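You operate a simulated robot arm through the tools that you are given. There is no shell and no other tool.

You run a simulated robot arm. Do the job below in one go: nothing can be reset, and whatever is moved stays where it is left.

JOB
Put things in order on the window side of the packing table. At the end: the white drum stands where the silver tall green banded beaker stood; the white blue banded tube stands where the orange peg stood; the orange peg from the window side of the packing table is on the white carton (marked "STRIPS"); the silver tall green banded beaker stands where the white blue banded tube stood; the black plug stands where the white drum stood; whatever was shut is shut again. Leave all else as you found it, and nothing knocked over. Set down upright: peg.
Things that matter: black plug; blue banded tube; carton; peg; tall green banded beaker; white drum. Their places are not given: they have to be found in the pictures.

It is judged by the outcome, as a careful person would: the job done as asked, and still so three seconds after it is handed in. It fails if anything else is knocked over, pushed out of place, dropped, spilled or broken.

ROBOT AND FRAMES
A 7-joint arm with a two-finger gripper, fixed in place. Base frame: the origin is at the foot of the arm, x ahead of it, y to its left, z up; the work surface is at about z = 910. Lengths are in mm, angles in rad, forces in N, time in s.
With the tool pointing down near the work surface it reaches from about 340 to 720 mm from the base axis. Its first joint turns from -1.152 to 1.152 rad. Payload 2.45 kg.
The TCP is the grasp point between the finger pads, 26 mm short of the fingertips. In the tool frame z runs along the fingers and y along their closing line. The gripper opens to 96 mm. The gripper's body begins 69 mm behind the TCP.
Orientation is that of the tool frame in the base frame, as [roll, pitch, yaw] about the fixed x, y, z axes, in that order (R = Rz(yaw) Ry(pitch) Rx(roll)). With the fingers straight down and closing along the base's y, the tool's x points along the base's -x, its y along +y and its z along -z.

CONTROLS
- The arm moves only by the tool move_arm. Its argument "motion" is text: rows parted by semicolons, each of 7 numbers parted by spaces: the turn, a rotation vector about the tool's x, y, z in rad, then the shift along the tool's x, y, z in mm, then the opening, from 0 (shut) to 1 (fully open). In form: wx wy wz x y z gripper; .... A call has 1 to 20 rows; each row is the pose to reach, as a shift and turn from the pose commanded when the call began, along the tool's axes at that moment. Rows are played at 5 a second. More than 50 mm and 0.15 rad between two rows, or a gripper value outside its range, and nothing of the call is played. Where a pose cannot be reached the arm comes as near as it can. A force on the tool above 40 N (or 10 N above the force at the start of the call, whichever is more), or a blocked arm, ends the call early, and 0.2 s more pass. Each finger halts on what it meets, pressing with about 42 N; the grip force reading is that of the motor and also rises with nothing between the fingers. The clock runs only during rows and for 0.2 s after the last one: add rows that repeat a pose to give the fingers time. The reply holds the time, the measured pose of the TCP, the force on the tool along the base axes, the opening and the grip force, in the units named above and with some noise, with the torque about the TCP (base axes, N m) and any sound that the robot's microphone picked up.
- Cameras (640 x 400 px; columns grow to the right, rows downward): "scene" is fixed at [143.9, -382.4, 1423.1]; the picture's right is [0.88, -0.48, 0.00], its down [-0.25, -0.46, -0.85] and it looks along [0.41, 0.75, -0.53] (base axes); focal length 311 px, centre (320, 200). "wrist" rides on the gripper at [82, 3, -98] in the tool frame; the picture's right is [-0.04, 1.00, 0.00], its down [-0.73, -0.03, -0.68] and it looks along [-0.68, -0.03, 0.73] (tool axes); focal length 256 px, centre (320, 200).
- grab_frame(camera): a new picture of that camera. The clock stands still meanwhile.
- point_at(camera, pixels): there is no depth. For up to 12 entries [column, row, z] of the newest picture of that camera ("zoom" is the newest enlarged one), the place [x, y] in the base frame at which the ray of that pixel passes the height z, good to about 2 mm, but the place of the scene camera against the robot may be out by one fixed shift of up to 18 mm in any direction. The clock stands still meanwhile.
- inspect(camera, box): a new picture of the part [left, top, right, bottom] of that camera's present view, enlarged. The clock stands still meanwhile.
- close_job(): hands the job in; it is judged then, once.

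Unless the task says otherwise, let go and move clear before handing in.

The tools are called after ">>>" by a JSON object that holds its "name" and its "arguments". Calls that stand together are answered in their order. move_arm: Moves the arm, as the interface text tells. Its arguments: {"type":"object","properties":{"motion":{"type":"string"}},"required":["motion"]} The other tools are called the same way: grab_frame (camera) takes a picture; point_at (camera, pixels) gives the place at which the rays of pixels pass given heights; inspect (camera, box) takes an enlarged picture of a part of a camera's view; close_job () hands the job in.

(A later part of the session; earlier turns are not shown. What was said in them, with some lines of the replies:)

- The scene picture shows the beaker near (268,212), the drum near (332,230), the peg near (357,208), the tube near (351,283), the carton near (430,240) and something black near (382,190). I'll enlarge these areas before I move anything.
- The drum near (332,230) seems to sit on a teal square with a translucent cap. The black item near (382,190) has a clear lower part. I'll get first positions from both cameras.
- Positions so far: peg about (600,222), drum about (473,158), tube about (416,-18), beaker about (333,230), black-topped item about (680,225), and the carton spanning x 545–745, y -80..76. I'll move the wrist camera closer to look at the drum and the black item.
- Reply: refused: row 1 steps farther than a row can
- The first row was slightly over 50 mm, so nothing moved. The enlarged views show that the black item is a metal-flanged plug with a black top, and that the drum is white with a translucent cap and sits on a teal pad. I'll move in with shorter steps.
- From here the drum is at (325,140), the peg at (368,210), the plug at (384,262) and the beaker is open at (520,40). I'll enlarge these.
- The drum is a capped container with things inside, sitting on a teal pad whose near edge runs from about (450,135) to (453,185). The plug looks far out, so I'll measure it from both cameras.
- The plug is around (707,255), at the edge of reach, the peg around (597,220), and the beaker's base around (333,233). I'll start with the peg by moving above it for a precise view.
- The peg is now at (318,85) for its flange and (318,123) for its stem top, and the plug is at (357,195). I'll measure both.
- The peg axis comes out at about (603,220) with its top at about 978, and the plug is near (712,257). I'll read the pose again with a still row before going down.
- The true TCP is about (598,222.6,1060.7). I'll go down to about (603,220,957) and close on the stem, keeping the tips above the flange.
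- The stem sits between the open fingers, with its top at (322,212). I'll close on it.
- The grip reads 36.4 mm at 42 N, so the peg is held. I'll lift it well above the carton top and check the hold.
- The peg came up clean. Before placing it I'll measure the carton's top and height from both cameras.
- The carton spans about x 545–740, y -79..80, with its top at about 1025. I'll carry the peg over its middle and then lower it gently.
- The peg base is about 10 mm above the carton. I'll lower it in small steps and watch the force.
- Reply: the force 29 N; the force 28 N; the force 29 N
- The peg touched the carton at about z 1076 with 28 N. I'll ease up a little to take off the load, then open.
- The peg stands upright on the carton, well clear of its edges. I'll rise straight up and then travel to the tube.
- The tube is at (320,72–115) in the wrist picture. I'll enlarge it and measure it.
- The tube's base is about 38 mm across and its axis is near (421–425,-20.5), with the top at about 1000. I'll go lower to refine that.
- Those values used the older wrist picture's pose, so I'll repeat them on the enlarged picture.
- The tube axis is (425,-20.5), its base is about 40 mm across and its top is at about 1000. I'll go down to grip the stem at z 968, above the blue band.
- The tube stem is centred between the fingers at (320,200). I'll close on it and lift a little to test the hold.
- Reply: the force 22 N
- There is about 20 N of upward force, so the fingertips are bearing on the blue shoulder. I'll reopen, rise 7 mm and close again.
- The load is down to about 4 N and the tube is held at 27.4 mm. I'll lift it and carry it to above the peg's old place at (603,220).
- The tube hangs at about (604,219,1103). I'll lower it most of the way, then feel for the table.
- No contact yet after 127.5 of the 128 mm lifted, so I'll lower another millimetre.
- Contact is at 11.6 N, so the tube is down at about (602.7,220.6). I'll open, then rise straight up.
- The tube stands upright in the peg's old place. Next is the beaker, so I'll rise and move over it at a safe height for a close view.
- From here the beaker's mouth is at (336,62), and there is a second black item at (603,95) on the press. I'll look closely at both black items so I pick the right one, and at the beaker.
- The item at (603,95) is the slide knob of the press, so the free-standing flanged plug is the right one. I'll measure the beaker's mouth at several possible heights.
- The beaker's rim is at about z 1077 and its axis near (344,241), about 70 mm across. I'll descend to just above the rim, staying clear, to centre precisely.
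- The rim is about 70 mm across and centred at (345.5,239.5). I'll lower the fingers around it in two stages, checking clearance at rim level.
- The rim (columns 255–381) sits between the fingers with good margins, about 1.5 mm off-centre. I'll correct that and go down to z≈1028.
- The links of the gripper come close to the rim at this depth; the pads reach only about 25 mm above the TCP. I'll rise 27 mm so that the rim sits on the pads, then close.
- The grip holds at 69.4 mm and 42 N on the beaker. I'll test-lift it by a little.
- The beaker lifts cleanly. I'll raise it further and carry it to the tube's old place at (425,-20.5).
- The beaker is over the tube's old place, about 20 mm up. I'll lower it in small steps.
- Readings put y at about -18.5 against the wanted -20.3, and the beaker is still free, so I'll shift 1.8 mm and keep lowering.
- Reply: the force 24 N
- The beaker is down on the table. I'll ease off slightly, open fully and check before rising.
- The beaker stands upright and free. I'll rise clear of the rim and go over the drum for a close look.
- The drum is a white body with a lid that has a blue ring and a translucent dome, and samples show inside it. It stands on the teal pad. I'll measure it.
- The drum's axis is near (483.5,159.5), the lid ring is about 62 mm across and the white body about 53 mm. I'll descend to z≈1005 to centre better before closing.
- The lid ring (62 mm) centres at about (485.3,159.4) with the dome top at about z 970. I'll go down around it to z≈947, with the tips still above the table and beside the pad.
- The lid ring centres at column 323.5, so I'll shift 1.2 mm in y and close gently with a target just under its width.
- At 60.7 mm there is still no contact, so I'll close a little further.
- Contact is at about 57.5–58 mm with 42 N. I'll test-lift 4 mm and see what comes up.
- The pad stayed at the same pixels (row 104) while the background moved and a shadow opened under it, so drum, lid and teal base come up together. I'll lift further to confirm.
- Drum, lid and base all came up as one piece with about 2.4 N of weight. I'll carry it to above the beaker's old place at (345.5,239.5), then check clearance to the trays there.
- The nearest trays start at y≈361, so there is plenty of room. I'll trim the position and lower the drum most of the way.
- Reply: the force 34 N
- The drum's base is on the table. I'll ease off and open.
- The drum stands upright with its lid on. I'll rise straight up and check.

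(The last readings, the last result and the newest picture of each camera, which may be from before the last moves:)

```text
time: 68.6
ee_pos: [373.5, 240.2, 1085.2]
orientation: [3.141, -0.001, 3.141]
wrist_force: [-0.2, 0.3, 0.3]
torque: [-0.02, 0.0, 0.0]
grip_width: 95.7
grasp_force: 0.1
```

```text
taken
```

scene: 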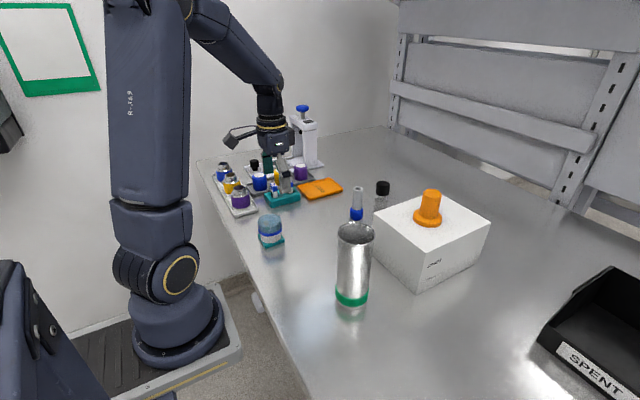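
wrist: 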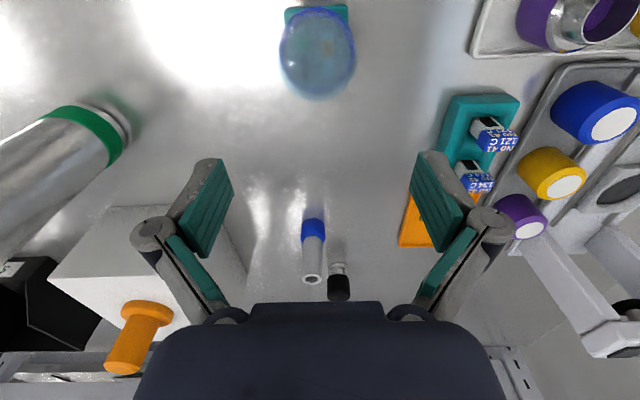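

The drum now stands where the beaker was. The plug at about (711,256) is beyond straight-down reach, so I'll turn the tool (keeping the camera off the tube) and tilt it outward, starting with a high move towards it.

>>> {"name": "move_arm", "arguments": {"motion": "0 0 0.058 -44 6 -10 1; 0 0 0.117 -88 12 -20 1; 0 0 0.175 -132 18 -25 1; 0 0 0.233 -176 24 -25 1; 0 0 0.292 -220 30 -25 1; 0 0 0.35 -262 35 -25 1; 0 0 0.35 -262 35 -25 1; 0 0 0.35 -262 35 -25 1"}}

>>> {"name": "grab_frame", "arguments": {"camera": "wrist"}}

>>> {"name": "grab_frame", "arguments": {"camera": "scene"}}

```text
time: 70.4
ee_pos: [634.0, 272.5, 1109.3]
orientation: [3.141, 0.0, 2.791]
wrist_force: [0.3, 0.1, 0.0]
torque: [-0.02, -0.04, 0.02]
grip_width: 96.1
grasp_force: 0.0
out of reach, approached as far as the arm can: row 6, 7, 8
```

```text
taken
```

wrist: 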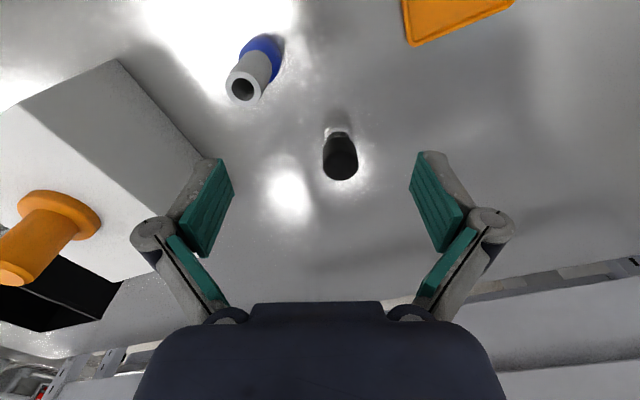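

```text
taken
```

scene: 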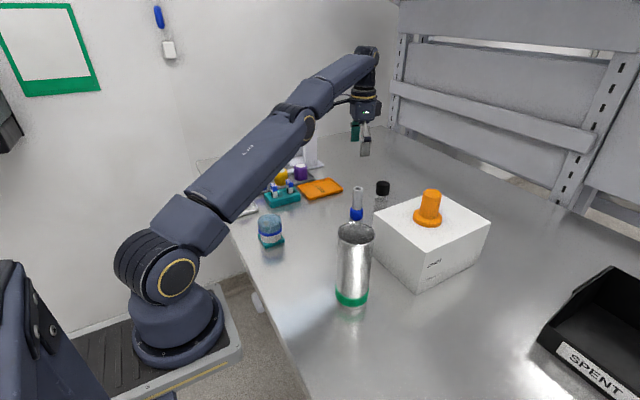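

The arm reaches about 690 mm at this height, so tilting will help. From here I can measure the plug at (340,160).

>>> {"name": "inspect", "arguments": {"camera": "wrist", "box": [290, 90, 390, 200]}}

>>> {"name": "point_at", "arguments": {"camera": "wrist", "pixels": [[262, 60, 910], [245, 88, 1000], [338, 135, 914], [340, 168, 970]]}}

```text
3.64 times, centred on (340, 145) of wrist
```

zoom: 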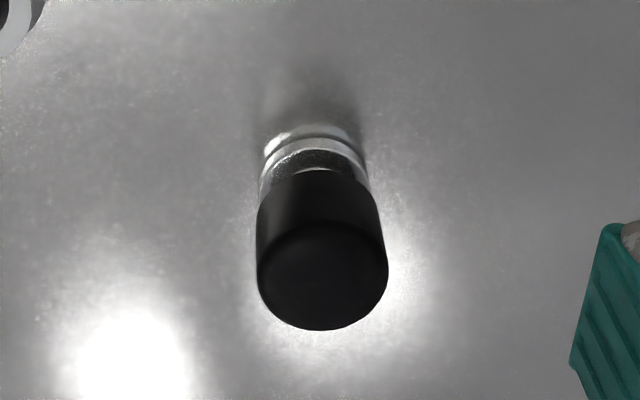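

```text
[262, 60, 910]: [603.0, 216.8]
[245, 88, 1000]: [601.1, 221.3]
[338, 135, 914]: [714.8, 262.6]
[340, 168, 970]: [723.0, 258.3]
```

>>> {"name": "point_at", "arguments": {"camera": "zoom", "pixels": [[257, 270, 970], [388, 270, 970], [322, 222, 970], [322, 330, 970], [322, 222, 965], [322, 330, 965], [322, 222, 975], [322, 330, 975], [314, 140, 910], [261, 190, 915], [370, 185, 915], [318, 172, 932]]}}

```text
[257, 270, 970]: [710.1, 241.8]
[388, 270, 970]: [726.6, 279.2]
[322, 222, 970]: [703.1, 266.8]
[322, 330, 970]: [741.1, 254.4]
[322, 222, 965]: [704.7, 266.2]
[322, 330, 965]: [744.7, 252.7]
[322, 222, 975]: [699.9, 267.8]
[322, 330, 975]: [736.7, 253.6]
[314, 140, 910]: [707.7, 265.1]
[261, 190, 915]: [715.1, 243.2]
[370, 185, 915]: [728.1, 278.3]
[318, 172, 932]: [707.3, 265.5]
```

The plug's axis works out to about (718,260), with the cap about 41 mm wide and its top at about 972. I'll tilt the tool outward by 0.42 rad, holding position, and read the pose.

>>> {"name": "move_arm", "arguments": {"motion": "0 -0.1 0 5 0 0 1; 0 -0.2 0 5 0 0 1; 0 -0.3 0 5 0 0 1; 0 -0.42 0 5 0 0 1; 0 -0.42 0 5 0 0 1; 0 -0.42 0 5 0 0 1"}}

>>> {"name": "grab_frame", "arguments": {"camera": "wrist"}}

>>> {"name": "grab_frame", "arguments": {"camera": "scene"}}

```text
time: 71.8
ee_pos: [629.1, 274.2, 1110.7]
orientation: [3.141, 0.42, 2.791]
wrist_force: [-0.2, 0.1, -0.2]
torque: [-0.03, -0.05, 0.02]
grip_width: 96.2
grasp_force: 0.1
```

```text
taken
```

wrist: 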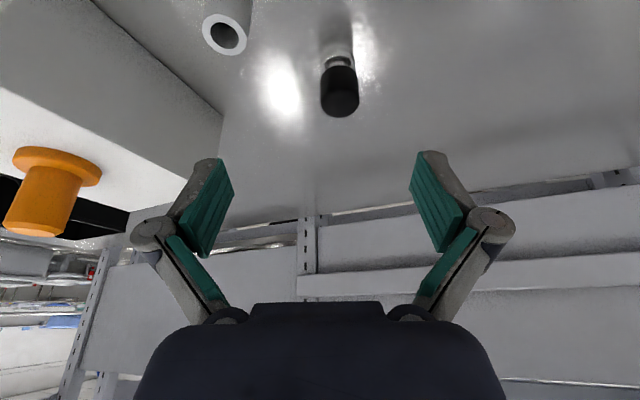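

```text
taken
```

scene: 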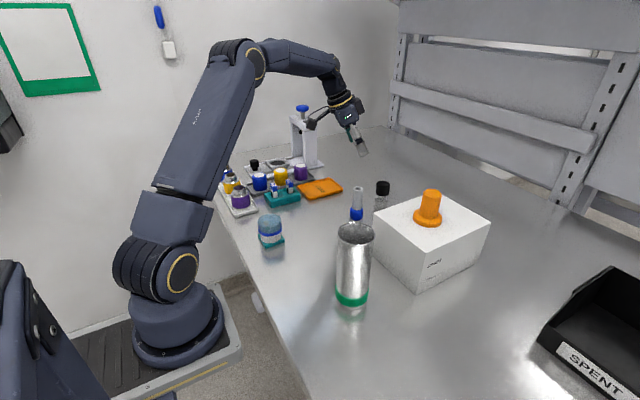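

The tilt is reached (pitch 0.42) and the plug shows at (340,85). I'll move to a pre-grasp point 70 mm back along the finger direction.

>>> {"name": "move_arm", "arguments": {"motion": "0 0 0 -5 6 37 1; 0 0 0 -11 12 74 1; 0 0 0 -16 17.5 100 1; 0 0 0 -16 17.5 100 1; 0 0 0 -16 17.5 100 1"}}

>>> {"name": "grab_frame", "arguments": {"camera": "wrist"}}

>>> {"name": "grab_frame", "arguments": {"camera": "scene"}}

>>> {"name": "inspect", "arguments": {"camera": "wrist", "box": [260, 60, 400, 220]}}

```text
time: 73.0
ee_pos: [686.0, 271.4, 1024.8]
orientation: [3.141, 0.421, 2.791]
wrist_force: [0.3, 0.4, -0.4]
torque: [-0.04, -0.01, -0.01]
grip_width: 96.0
grasp_force: 0.1
```

```text
taken
```

wrist: 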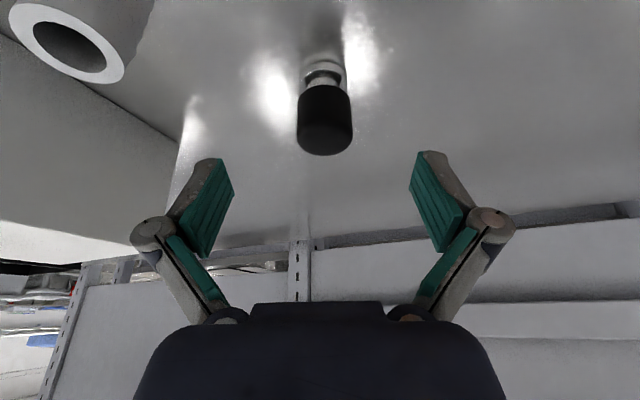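

```text
taken
```

scene: 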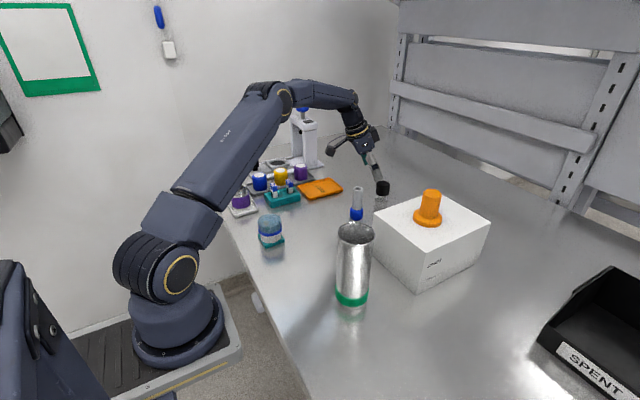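

```text
2.50 times, centred on (330, 140) of wrist
```

zoom: 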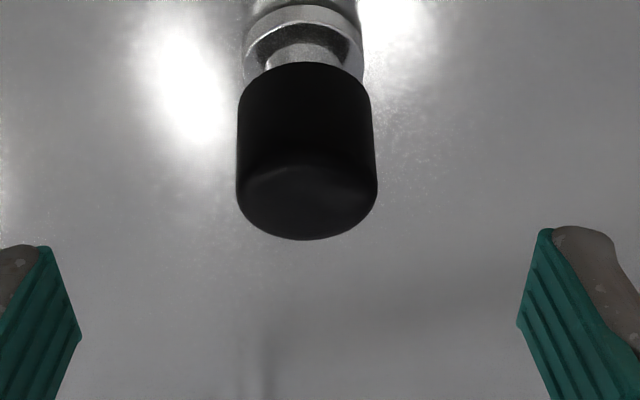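

The plug's cap is at columns 302–347 around (325,120), about 3 mm off my axis sideways. I'll correct that, advance 40 mm along the fingers and check.

>>> {"name": "move_arm", "arguments": {"motion": "0 0 0 0 3 20 1; 0 0 0 0 3 40 1; 0 0 0 0 3 40 1; 0 0 0 0 3 40 1"}}

>>> {"name": "grab_frame", "arguments": {"camera": "wrist"}}

>>> {"name": "inspect", "arguments": {"camera": "scene", "box": [320, 110, 430, 220]}}

```text
time: 74.0
ee_pos: [702.7, 269.1, 989.7]
orientation: [-3.141, 0.421, 2.793]
wrist_force: [0.0, 0.3, 0.6]
torque: [0.03, -0.03, 0.01]
grip_width: 95.9
grasp_force: 0.1
```

```text
taken
```

wrist: 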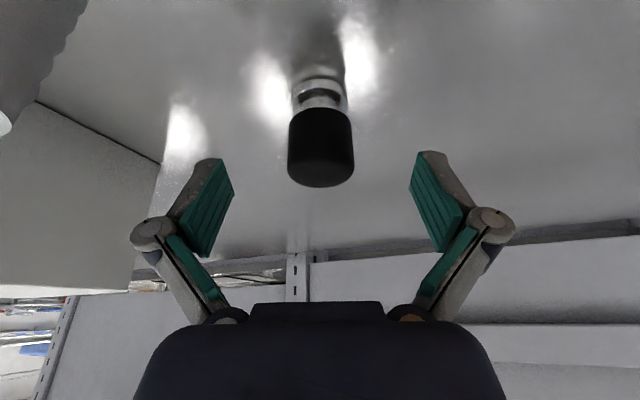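

```text
3.64 times, centred on (375, 165) of scene
```

zoom: 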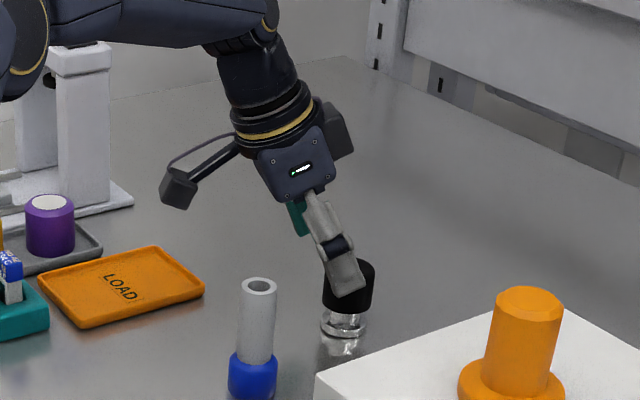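

The cap is now centred at column 321 and in line with the finger axis. I'll advance the last 37 mm and close on the cap.

>>> {"name": "move_arm", "arguments": {"motion": "0 0 0 0 0 20 1; 0 0 0 0 0 37 1; 0 0 0 0 0 37 1; 0 0 0 0 0 37 1"}}

>>> {"name": "grab_frame", "arguments": {"camera": "wrist"}}

>>> {"name": "inspect", "arguments": {"camera": "scene", "box": [320, 110, 430, 220]}}

```text
time: 75.0
ee_pos: [718.4, 262.6, 955.4]
orientation: [3.141, 0.422, 2.79]
wrist_force: [0.1, -0.1, 0.3]
torque: [-0.01, -0.01, -0.01]
grip_width: 96.1
grasp_force: 0.0
```

```text
taken
```

wrist: 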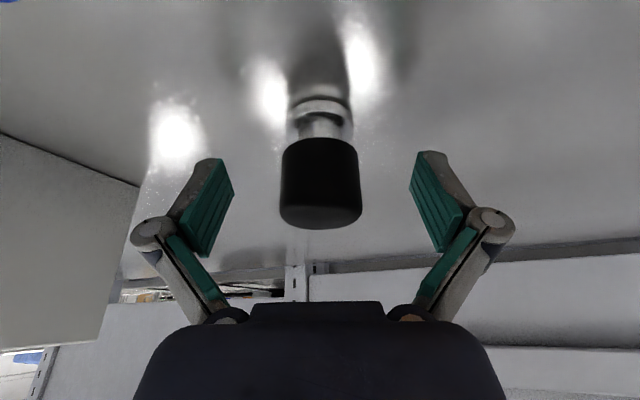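

```text
3.64 times, centred on (375, 165) of scene
```

zoom: 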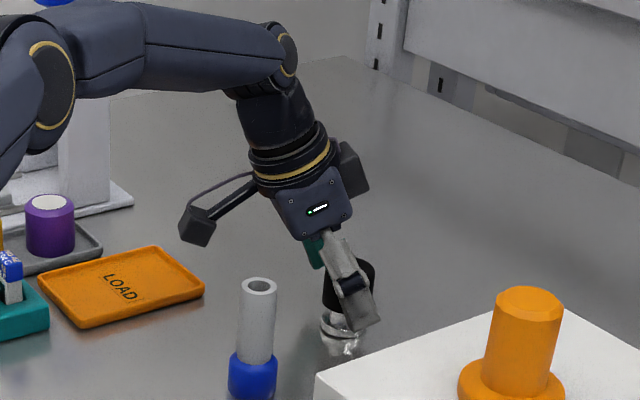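

The cap is centred on the TCP at (321,184). I'll close on it.

>>> {"name": "move_arm", "arguments": {"motion": "0 0 0 0 0 0 0.7; 0 0 0 0 0 0 0.5; 0 0 0 0 0 0 0.38; 0 0 0 0 0 0 0.38; 0 0 0 0 0 0 0.38; 0 0 0 0 0 0 0.38"}}

>>> {"name": "grab_frame", "arguments": {"camera": "wrist"}}

```text
time: 76.4
ee_pos: [717.9, 262.6, 955.6]
orientation: [-3.141, 0.42, 2.793]
wrist_force: [-0.4, 0.3, 1.6]
torque: [0.01, 0.01, -0.01]
grip_width: 40.5
grasp_force: 42.2
```

```text
taken
```

wrist: 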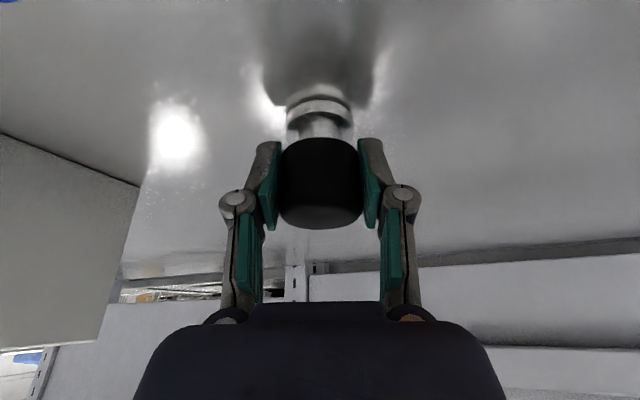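

The plug is gripped at 40.5 mm. I'll test-lift it by backing off along the finger axis.

>>> {"name": "move_arm", "arguments": {"motion": "0 0 0 -1.5 0 -4 0.38; 0 0 0 -3 0 -15 0.38; 0 0 0 -3 0 -25 0.38; 0 0 0 -3 0 -25 0.38"}}

>>> {"name": "grab_frame", "arguments": {"camera": "wrist"}}

>>> {"name": "inspect", "arguments": {"camera": "scene", "box": [320, 110, 430, 220]}}

```text
time: 77.4
ee_pos: [710.9, 265.0, 979.4]
orientation: [-3.141, 0.42, 2.791]
wrist_force: [0.0, -0.6, -0.5]
torque: [0.02, 0.02, 0.01]
grip_width: 40.1
grasp_force: 42.2
```

```text
taken
```

wrist: 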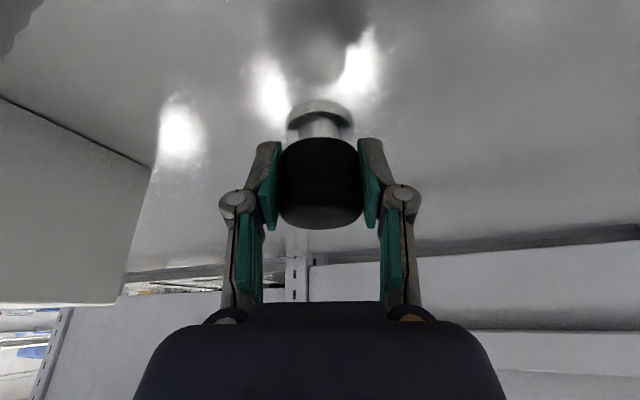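

```text
3.64 times, centred on (375, 165) of scene
```

zoom: 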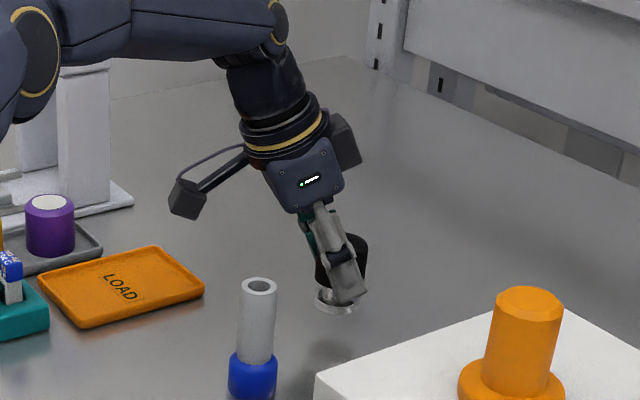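

The plug is up and upright. I'll carry it high around the tube to above the drum's old place at (483,159.4), keeping the tool's attitude fixed.

>>> {"name": "move_arm", "arguments": {"motion": "0 0 0 2 3.2 -45 0.38; 0 0 0 4.1 6.4 -90 0.38; 0 0 0 28.6 8.5 -128.9 0.38; 0 0 0 46.7 -28.7 -136.9 0.38; 0 0 0 64.8 -65.9 -144.9 0.38; 0 0 0 82.9 -103 -152.9 0.38; 0 0 0 101 -140.2 -160.9 0.38; 0 0 0 119.1 -177.4 -168.9 0.38; 0 0 0 119.1 -177.4 -168.9 0.38; 0 0 0 119.1 -177.4 -168.9 0.38"}}

>>> {"name": "grab_frame", "arguments": {"camera": "wrist"}}

>>> {"name": "grab_frame", "arguments": {"camera": "scene"}}

```text
time: 79.6
ee_pos: [484.0, 159.6, 1086.3]
orientation: [-3.141, 0.42, 2.791]
wrist_force: [0.5, 0.3, -0.8]
torque: [0.02, -0.01, 0.03]
grip_width: 40.6
grasp_force: 42.2
```

```text
taken
```

wrist: 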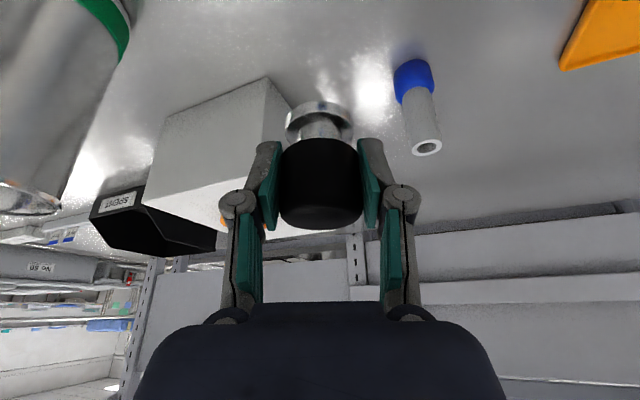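

```text
taken
```

scene: 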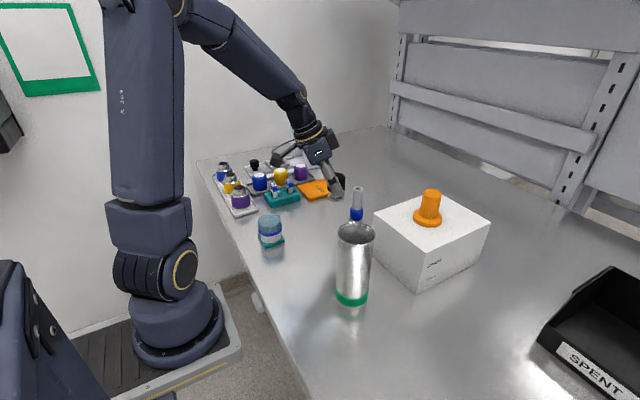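

The plug hangs over (484,159.6). Going down with this heading would bring the camera close to the drum, so I'll first turn about the vertical to swing it away.

>>> {"name": "move_arm", "arguments": {"motion": "-0.048 0 -0.107 0 0 0 0.38; -0.095 0 -0.213 0 0 0 0.38; -0.143 0 -0.32 0 0 0 0.38; -0.143 0 -0.32 0 0 0 0.38; -0.143 0 -0.32 0 0 0 0.38"}}

>>> {"name": "grab_frame", "arguments": {"camera": "wrist"}}

>>> {"name": "inspect", "arguments": {"camera": "scene", "box": [240, 100, 400, 260]}}

```text
time: 80.8
ee_pos: [483.8, 160.2, 1083.8]
orientation: [-3.141, 0.42, -3.14]
wrist_force: [1.0, 1.2, -1.4]
torque: [0.0, 0.02, 0.01]
grip_width: 40.3
grasp_force: 41.6
```

```text
taken
```

wrist: 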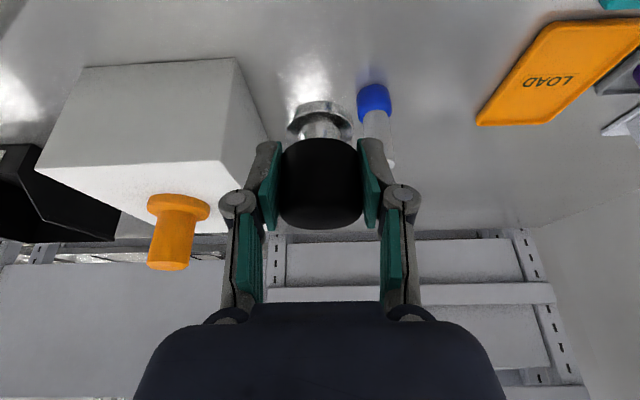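

```text
2.50 times, centred on (320, 180) of scene
```

zoom: 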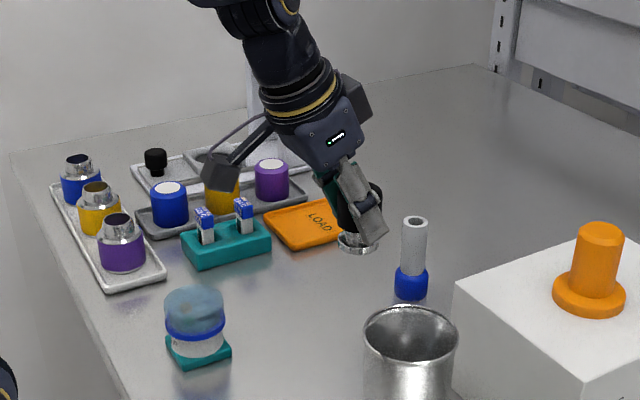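

The camera is now swung away and the attitude holds (pitch 0.42). I'll lower the plug straight down most of the way.

>>> {"name": "move_arm", "arguments": {"motion": "0 0 0 17 -0.5 37 0.38; 0 0 0 34 -0.5 74 0.38; 0 0 0 50.6 -0.5 111 0.38; 0 0 0 50.6 -0.5 111 0.38; 0 0 0 50.6 -0.5 111 0.38"}}

>>> {"name": "inspect", "arguments": {"camera": "scene", "box": [240, 120, 400, 260]}}

>>> {"name": "move_arm", "arguments": {"motion": "0 0 0 1.2 0 2.7 0.38; 0 0 0 1.2 0 2.7 0.38"}}

```text
time: 82.0
ee_pos: [481.2, 160.4, 960.3]
orientation: [-3.14, 0.42, 3.141]
wrist_force: [-1.1, -0.1, -1.1]
torque: [0.02, 0.02, 0.0]
grip_width: 40.4
grasp_force: 41.7
```

```text
2.86 times, centred on (320, 190) of scene
```

zoom: 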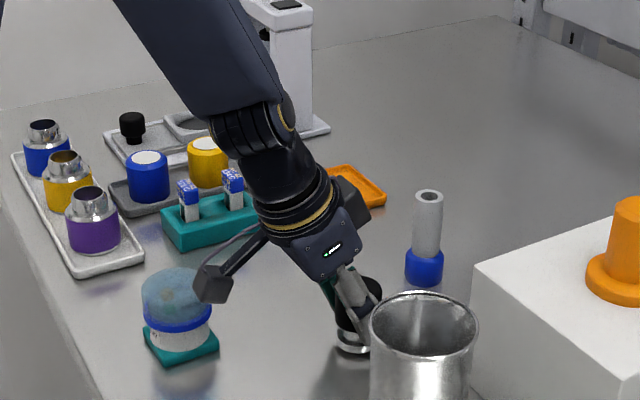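

```text
time: 82.6
ee_pos: [481.1, 160.9, 956.7]
orientation: [-3.141, 0.42, 3.14]
wrist_force: [0.7, -0.6, -1.3]
torque: [0.01, 0.0, -0.02]
grip_width: 40.2
grasp_force: 42.0
```

The reading is (481.1,160.8), so I'll nudge 1.5 mm in x and -1 mm in y, then lower by millimetres.

>>> {"name": "move_arm", "arguments": {"motion": "0 0 0 -1.4 -1.1 0.6 0.38; 0 0 0 -1.4 -1.1 0.6 0.38"}}

>>> {"name": "move_arm", "arguments": {"motion": "0 0 0 0.4 0 0.9 0.38; 0 0 0 0.4 0 0.9 0.38"}}

>>> {"name": "move_arm", "arguments": {"motion": "0 0 0 0.4 0 0.9 0.38; 0 0 0 0.4 0 0.9 0.38"}}

```text
time: 83.2
ee_pos: [483.3, 158.5, 957.3]
orientation: [-3.142, 0.421, 3.141]
wrist_force: [-0.5, 0.3, -1.8]
torque: [-0.01, -0.01, -0.04]
grip_width: 40.6
grasp_force: 42.2
```

```text
time: 83.8
ee_pos: [482.3, 159.5, 956.1]
orientation: [-3.141, 0.419, 3.141]
wrist_force: [-0.6, 0.4, -0.4]
torque: [-0.02, 0.02, -0.01]
grip_width: 40.1
grasp_force: 42.2
```

```text
time: 84.4
ee_pos: [483.8, 158.1, 956.0]
orientation: [-3.141, 0.419, -3.14]
wrist_force: [-0.8, -0.2, -0.3]
torque: [0.03, 0.01, -0.05]
grip_width: 40.5
grasp_force: 41.6
```

>>> {"name": "move_arm", "arguments": {"motion": "0 0 0 0.4 0 0.9 0.38; 0 0 0 0.4 0 0.9 0.38"}}

>>> {"name": "move_arm", "arguments": {"motion": "0 0 0 0.3 0 0.7 0.38; 0 0 0 0.3 0 0.7 0.38"}}

```text
time: 85.0
ee_pos: [483.6, 159.2, 956.5]
orientation: [-3.142, 0.42, -3.141]
wrist_force: [0.1, 0.2, -1.1]
torque: [-0.02, 0.03, -0.03]
grip_width: 40.5
grasp_force: 42.0
```

```text
time: 85.6
ee_pos: [483.2, 159.5, 955.5]
orientation: [3.14, 0.422, -3.141]
wrist_force: [-0.6, -0.1, 6.7]
torque: [-0.07, 0.07, 0.03]
grip_width: 40.4
grasp_force: 41.7
```

Contact is at 6.7 N with the TCP at (483.3,159.3). I'll open and check before backing out.

>>> {"name": "move_arm", "arguments": {"motion": "0 0 0 0 0 0 0.5; 0 0 0 0 0 0 0.7; 0 0 0 0 0 0 0.9; 0 0 0 0 0 0 0.95; 0 0 0 0 0 0 0.95; 0 0 0 0 0 0 0.95"}}

>>> {"name": "grab_frame", "arguments": {"camera": "wrist"}}

>>> {"name": "grab_frame", "arguments": {"camera": "scene"}}

```text
time: 87.0
ee_pos: [483.2, 159.2, 954.5]
orientation: [-3.142, 0.421, 3.14]
wrist_force: [-0.8, -0.2, -0.1]
torque: [-0.04, 0.01, 0.02]
grip_width: 91.3
grasp_force: 0.1
```

```text
taken
```

wrist: 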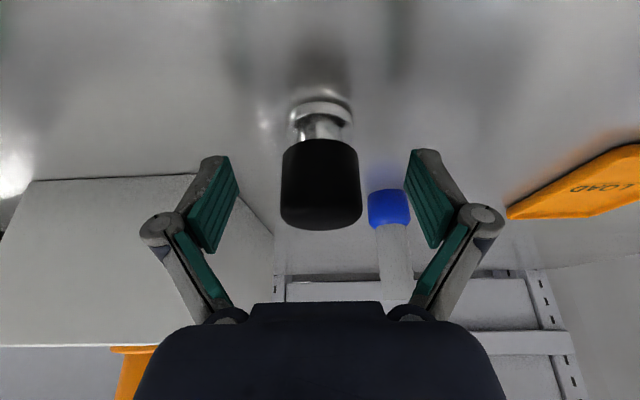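

```text
taken
```

scene: 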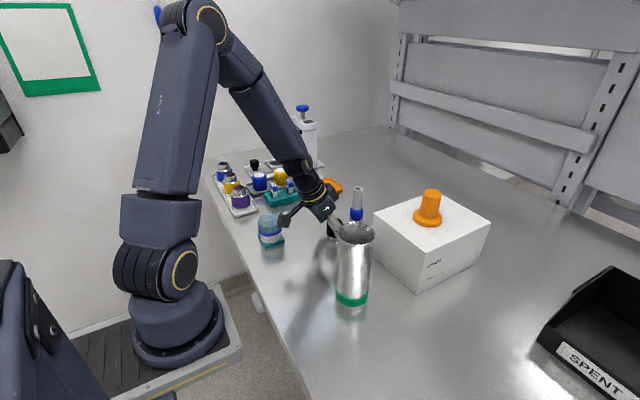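

The plug stands alone at (320,170) between the open fingers. I'll back out along the finger axis and rise.

>>> {"name": "move_arm", "arguments": {"motion": "0 0 0 0 0 -40 1; 0 0 0 0 0 -80 1; 0 0 0 0 0 -120 1; 0 0 0 -10 0 -155 1; 0 0 0 -10 0 -155 1"}}

>>> {"name": "grab_frame", "arguments": {"camera": "scene"}}

>>> {"name": "grab_frame", "arguments": {"camera": "wrist"}}

```text
time: 88.2
ee_pos: [428.5, 158.4, 1101.7]
orientation: [-3.142, 0.419, -3.141]
wrist_force: [0.3, 0.6, 0.0]
torque: [0.01, 0.01, -0.02]
grip_width: 96.1
grasp_force: 0.2
```

```text
taken
```

scene: 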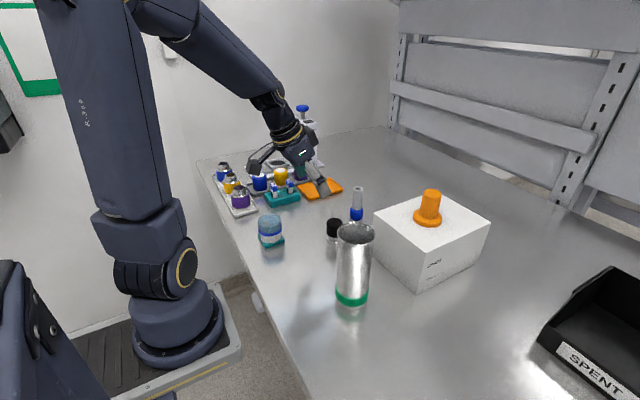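

```text
taken
```

wrist: 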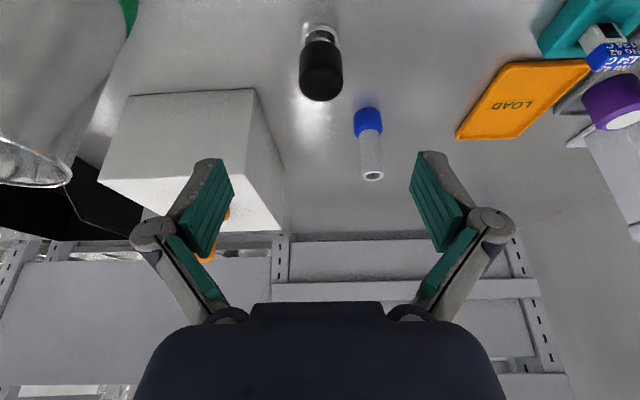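

The plug stands where the drum was. I'll straighten the tool and go back near the start pose for a full check.

>>> {"name": "move_arm", "arguments": {"motion": "0 0.1 0 -20.7 -25 -31 1; 0 0.2 0 -41.4 -50 -62 1; 0 0.3 0 -62 -75 -93 1; 0 0.42 0 -82.8 -100 -124 1; 0 0.42 0 -82.8 -100 -124 1; 0 0.42 0 -82.8 -100 -124 1"}}

>>> {"name": "grab_frame", "arguments": {"camera": "wrist"}}

>>> {"name": "grab_frame", "arguments": {"camera": "scene"}}

>>> {"name": "inspect", "arguments": {"camera": "scene", "box": [220, 160, 400, 320]}}

>>> {"name": "inspect", "arguments": {"camera": "wrist", "box": [200, 0, 640, 250]}}

```text
time: 89.6
ee_pos: [453.4, 58.6, 1247.6]
orientation: [3.141, 0.0, -3.141]
wrist_force: [1.2, 0.6, 0.8]
torque: [-0.02, 0.0, 0.03]
grip_width: 96.2
grasp_force: 0.1
```

```text
taken
```

wrist: 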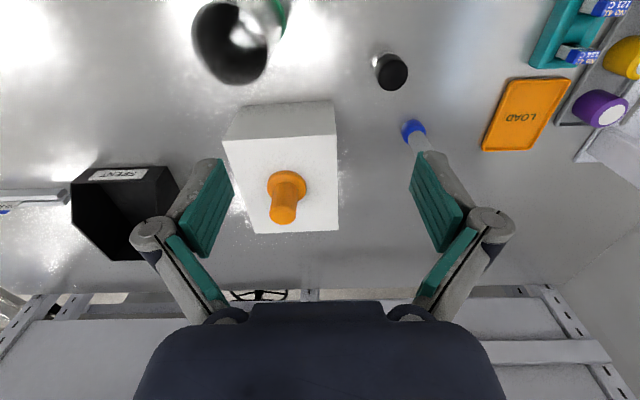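

```text
taken
```

scene: 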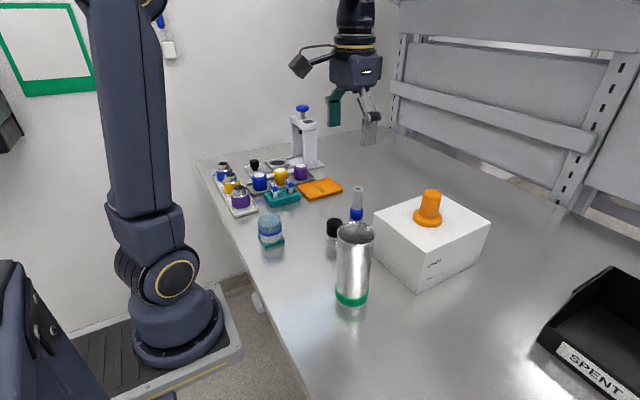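

```text
2.50 times, centred on (310, 240) of scene
```

zoom: 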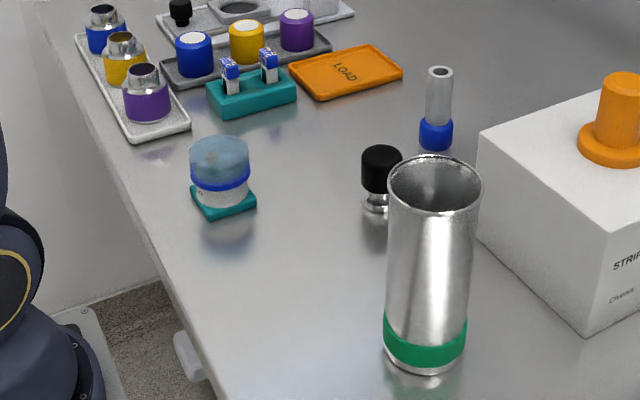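

```text
1.45 times, centred on (420, 125) of wrist
```

zoom: 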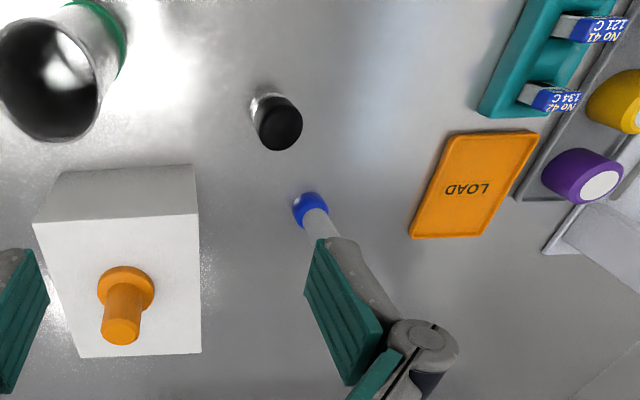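

Everything stands upright. I'll compare the carton, tube and the side items against the first enlarged picture, using the same box.

>>> {"name": "inspect", "arguments": {"camera": "scene", "box": [300, 160, 500, 310]}}

>>> {"name": "point_at", "arguments": {"camera": "wrist", "pixels": [[380, 62, 912], [392, 70, 970], [411, 127, 915], [278, 195, 1035], [283, 216, 1096]]}}

```text
2.67 times, centred on (400, 235) of scene
```

zoom: 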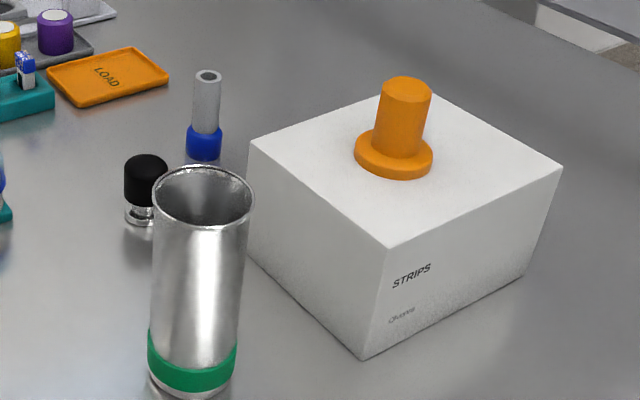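

```text
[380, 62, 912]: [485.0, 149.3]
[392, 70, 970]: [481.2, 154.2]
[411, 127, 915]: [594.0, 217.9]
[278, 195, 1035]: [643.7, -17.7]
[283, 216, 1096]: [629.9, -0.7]
```

The carton corners match the first picture, so it hasn't moved. I'll check the drum's and plug's final positions once more in close views.

>>> {"name": "inspect", "arguments": {"camera": "scene", "box": [240, 205, 300, 255]}}

>>> {"name": "inspect", "arguments": {"camera": "wrist", "box": [350, 30, 450, 160]}}

```text
8.00 times, centred on (270, 230) of scene
```

zoom: 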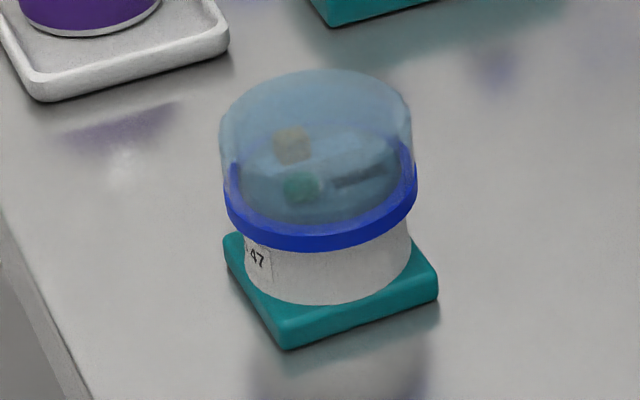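

```text
3.08 times, centred on (400, 95) of wrist
```

zoom: 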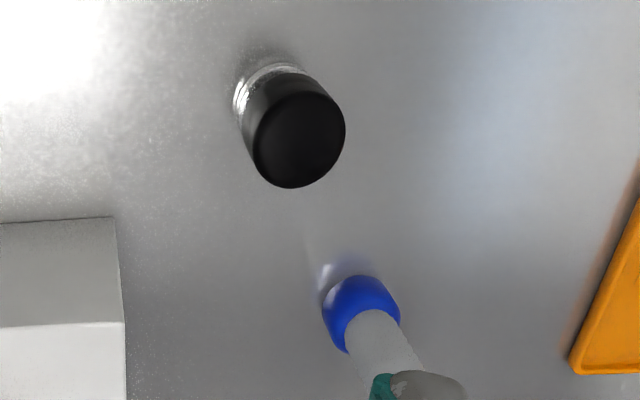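

>>> {"name": "point_at", "arguments": {"camera": "zoom", "pixels": [[299, 140, 972], [254, 140, 972], [345, 140, 972], [270, 95, 914], [360, 308, 930]]}}

>>> {"name": "inspect", "arguments": {"camera": "wrist", "box": [180, 0, 360, 240]}}

```text
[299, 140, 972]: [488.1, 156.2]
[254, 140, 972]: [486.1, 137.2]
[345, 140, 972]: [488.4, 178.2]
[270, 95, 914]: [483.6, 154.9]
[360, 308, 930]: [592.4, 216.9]
```

```text
1.67 times, centred on (270, 120) of wrist
```

zoom: 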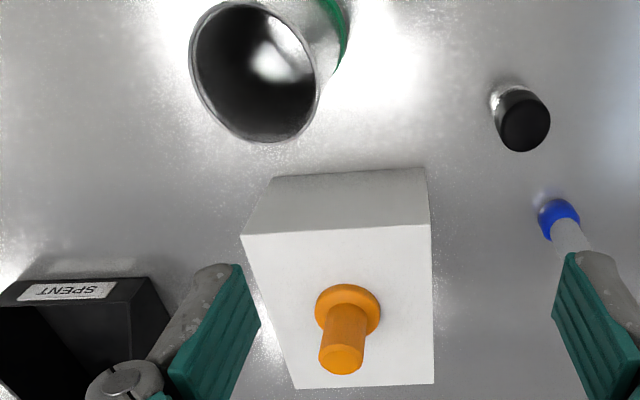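

All the checks agree: the plug is at about (485,158) where the drum stood, the drum is at the beaker's place with its lid on, and the beaker is at the tube's place. The tube is at the peg's place and the peg stands upright on the carton. The gripper is open and clear, so I'll hand in.

>>> {"name": "close_job", "arguments": {}}

```text
The job is handed in.
```

The job is handed in, and in the last pictures everything stands upright in its new place. Each swapped item sits within about 3 mm of the spot it was meant to take over, as measured from the pictures:

| Item | Now stands |
|---|---|
| Orange peg | upright on the white "STRIPS" carton, near the middle of the top |
| White blue banded tube | where the orange peg stood |
| Silver tall green banded beaker | where the white blue banded tube stood |
| White drum | where the silver beaker stood |
| Black plug | where the white drum stood |

- **Drum:** it was carried closed, so its lid never came off. The teal square under it lifted as part of the drum, so it moved along with it.
- **Black plug:** there was a second black piece on the press. I took it for the press's own slide knob and left it alone.
- **Everything else:** the carton is exactly where it was. I saw no change in the trays, rack, press or "SPENT" bin, and nothing was knocked over or dropped.
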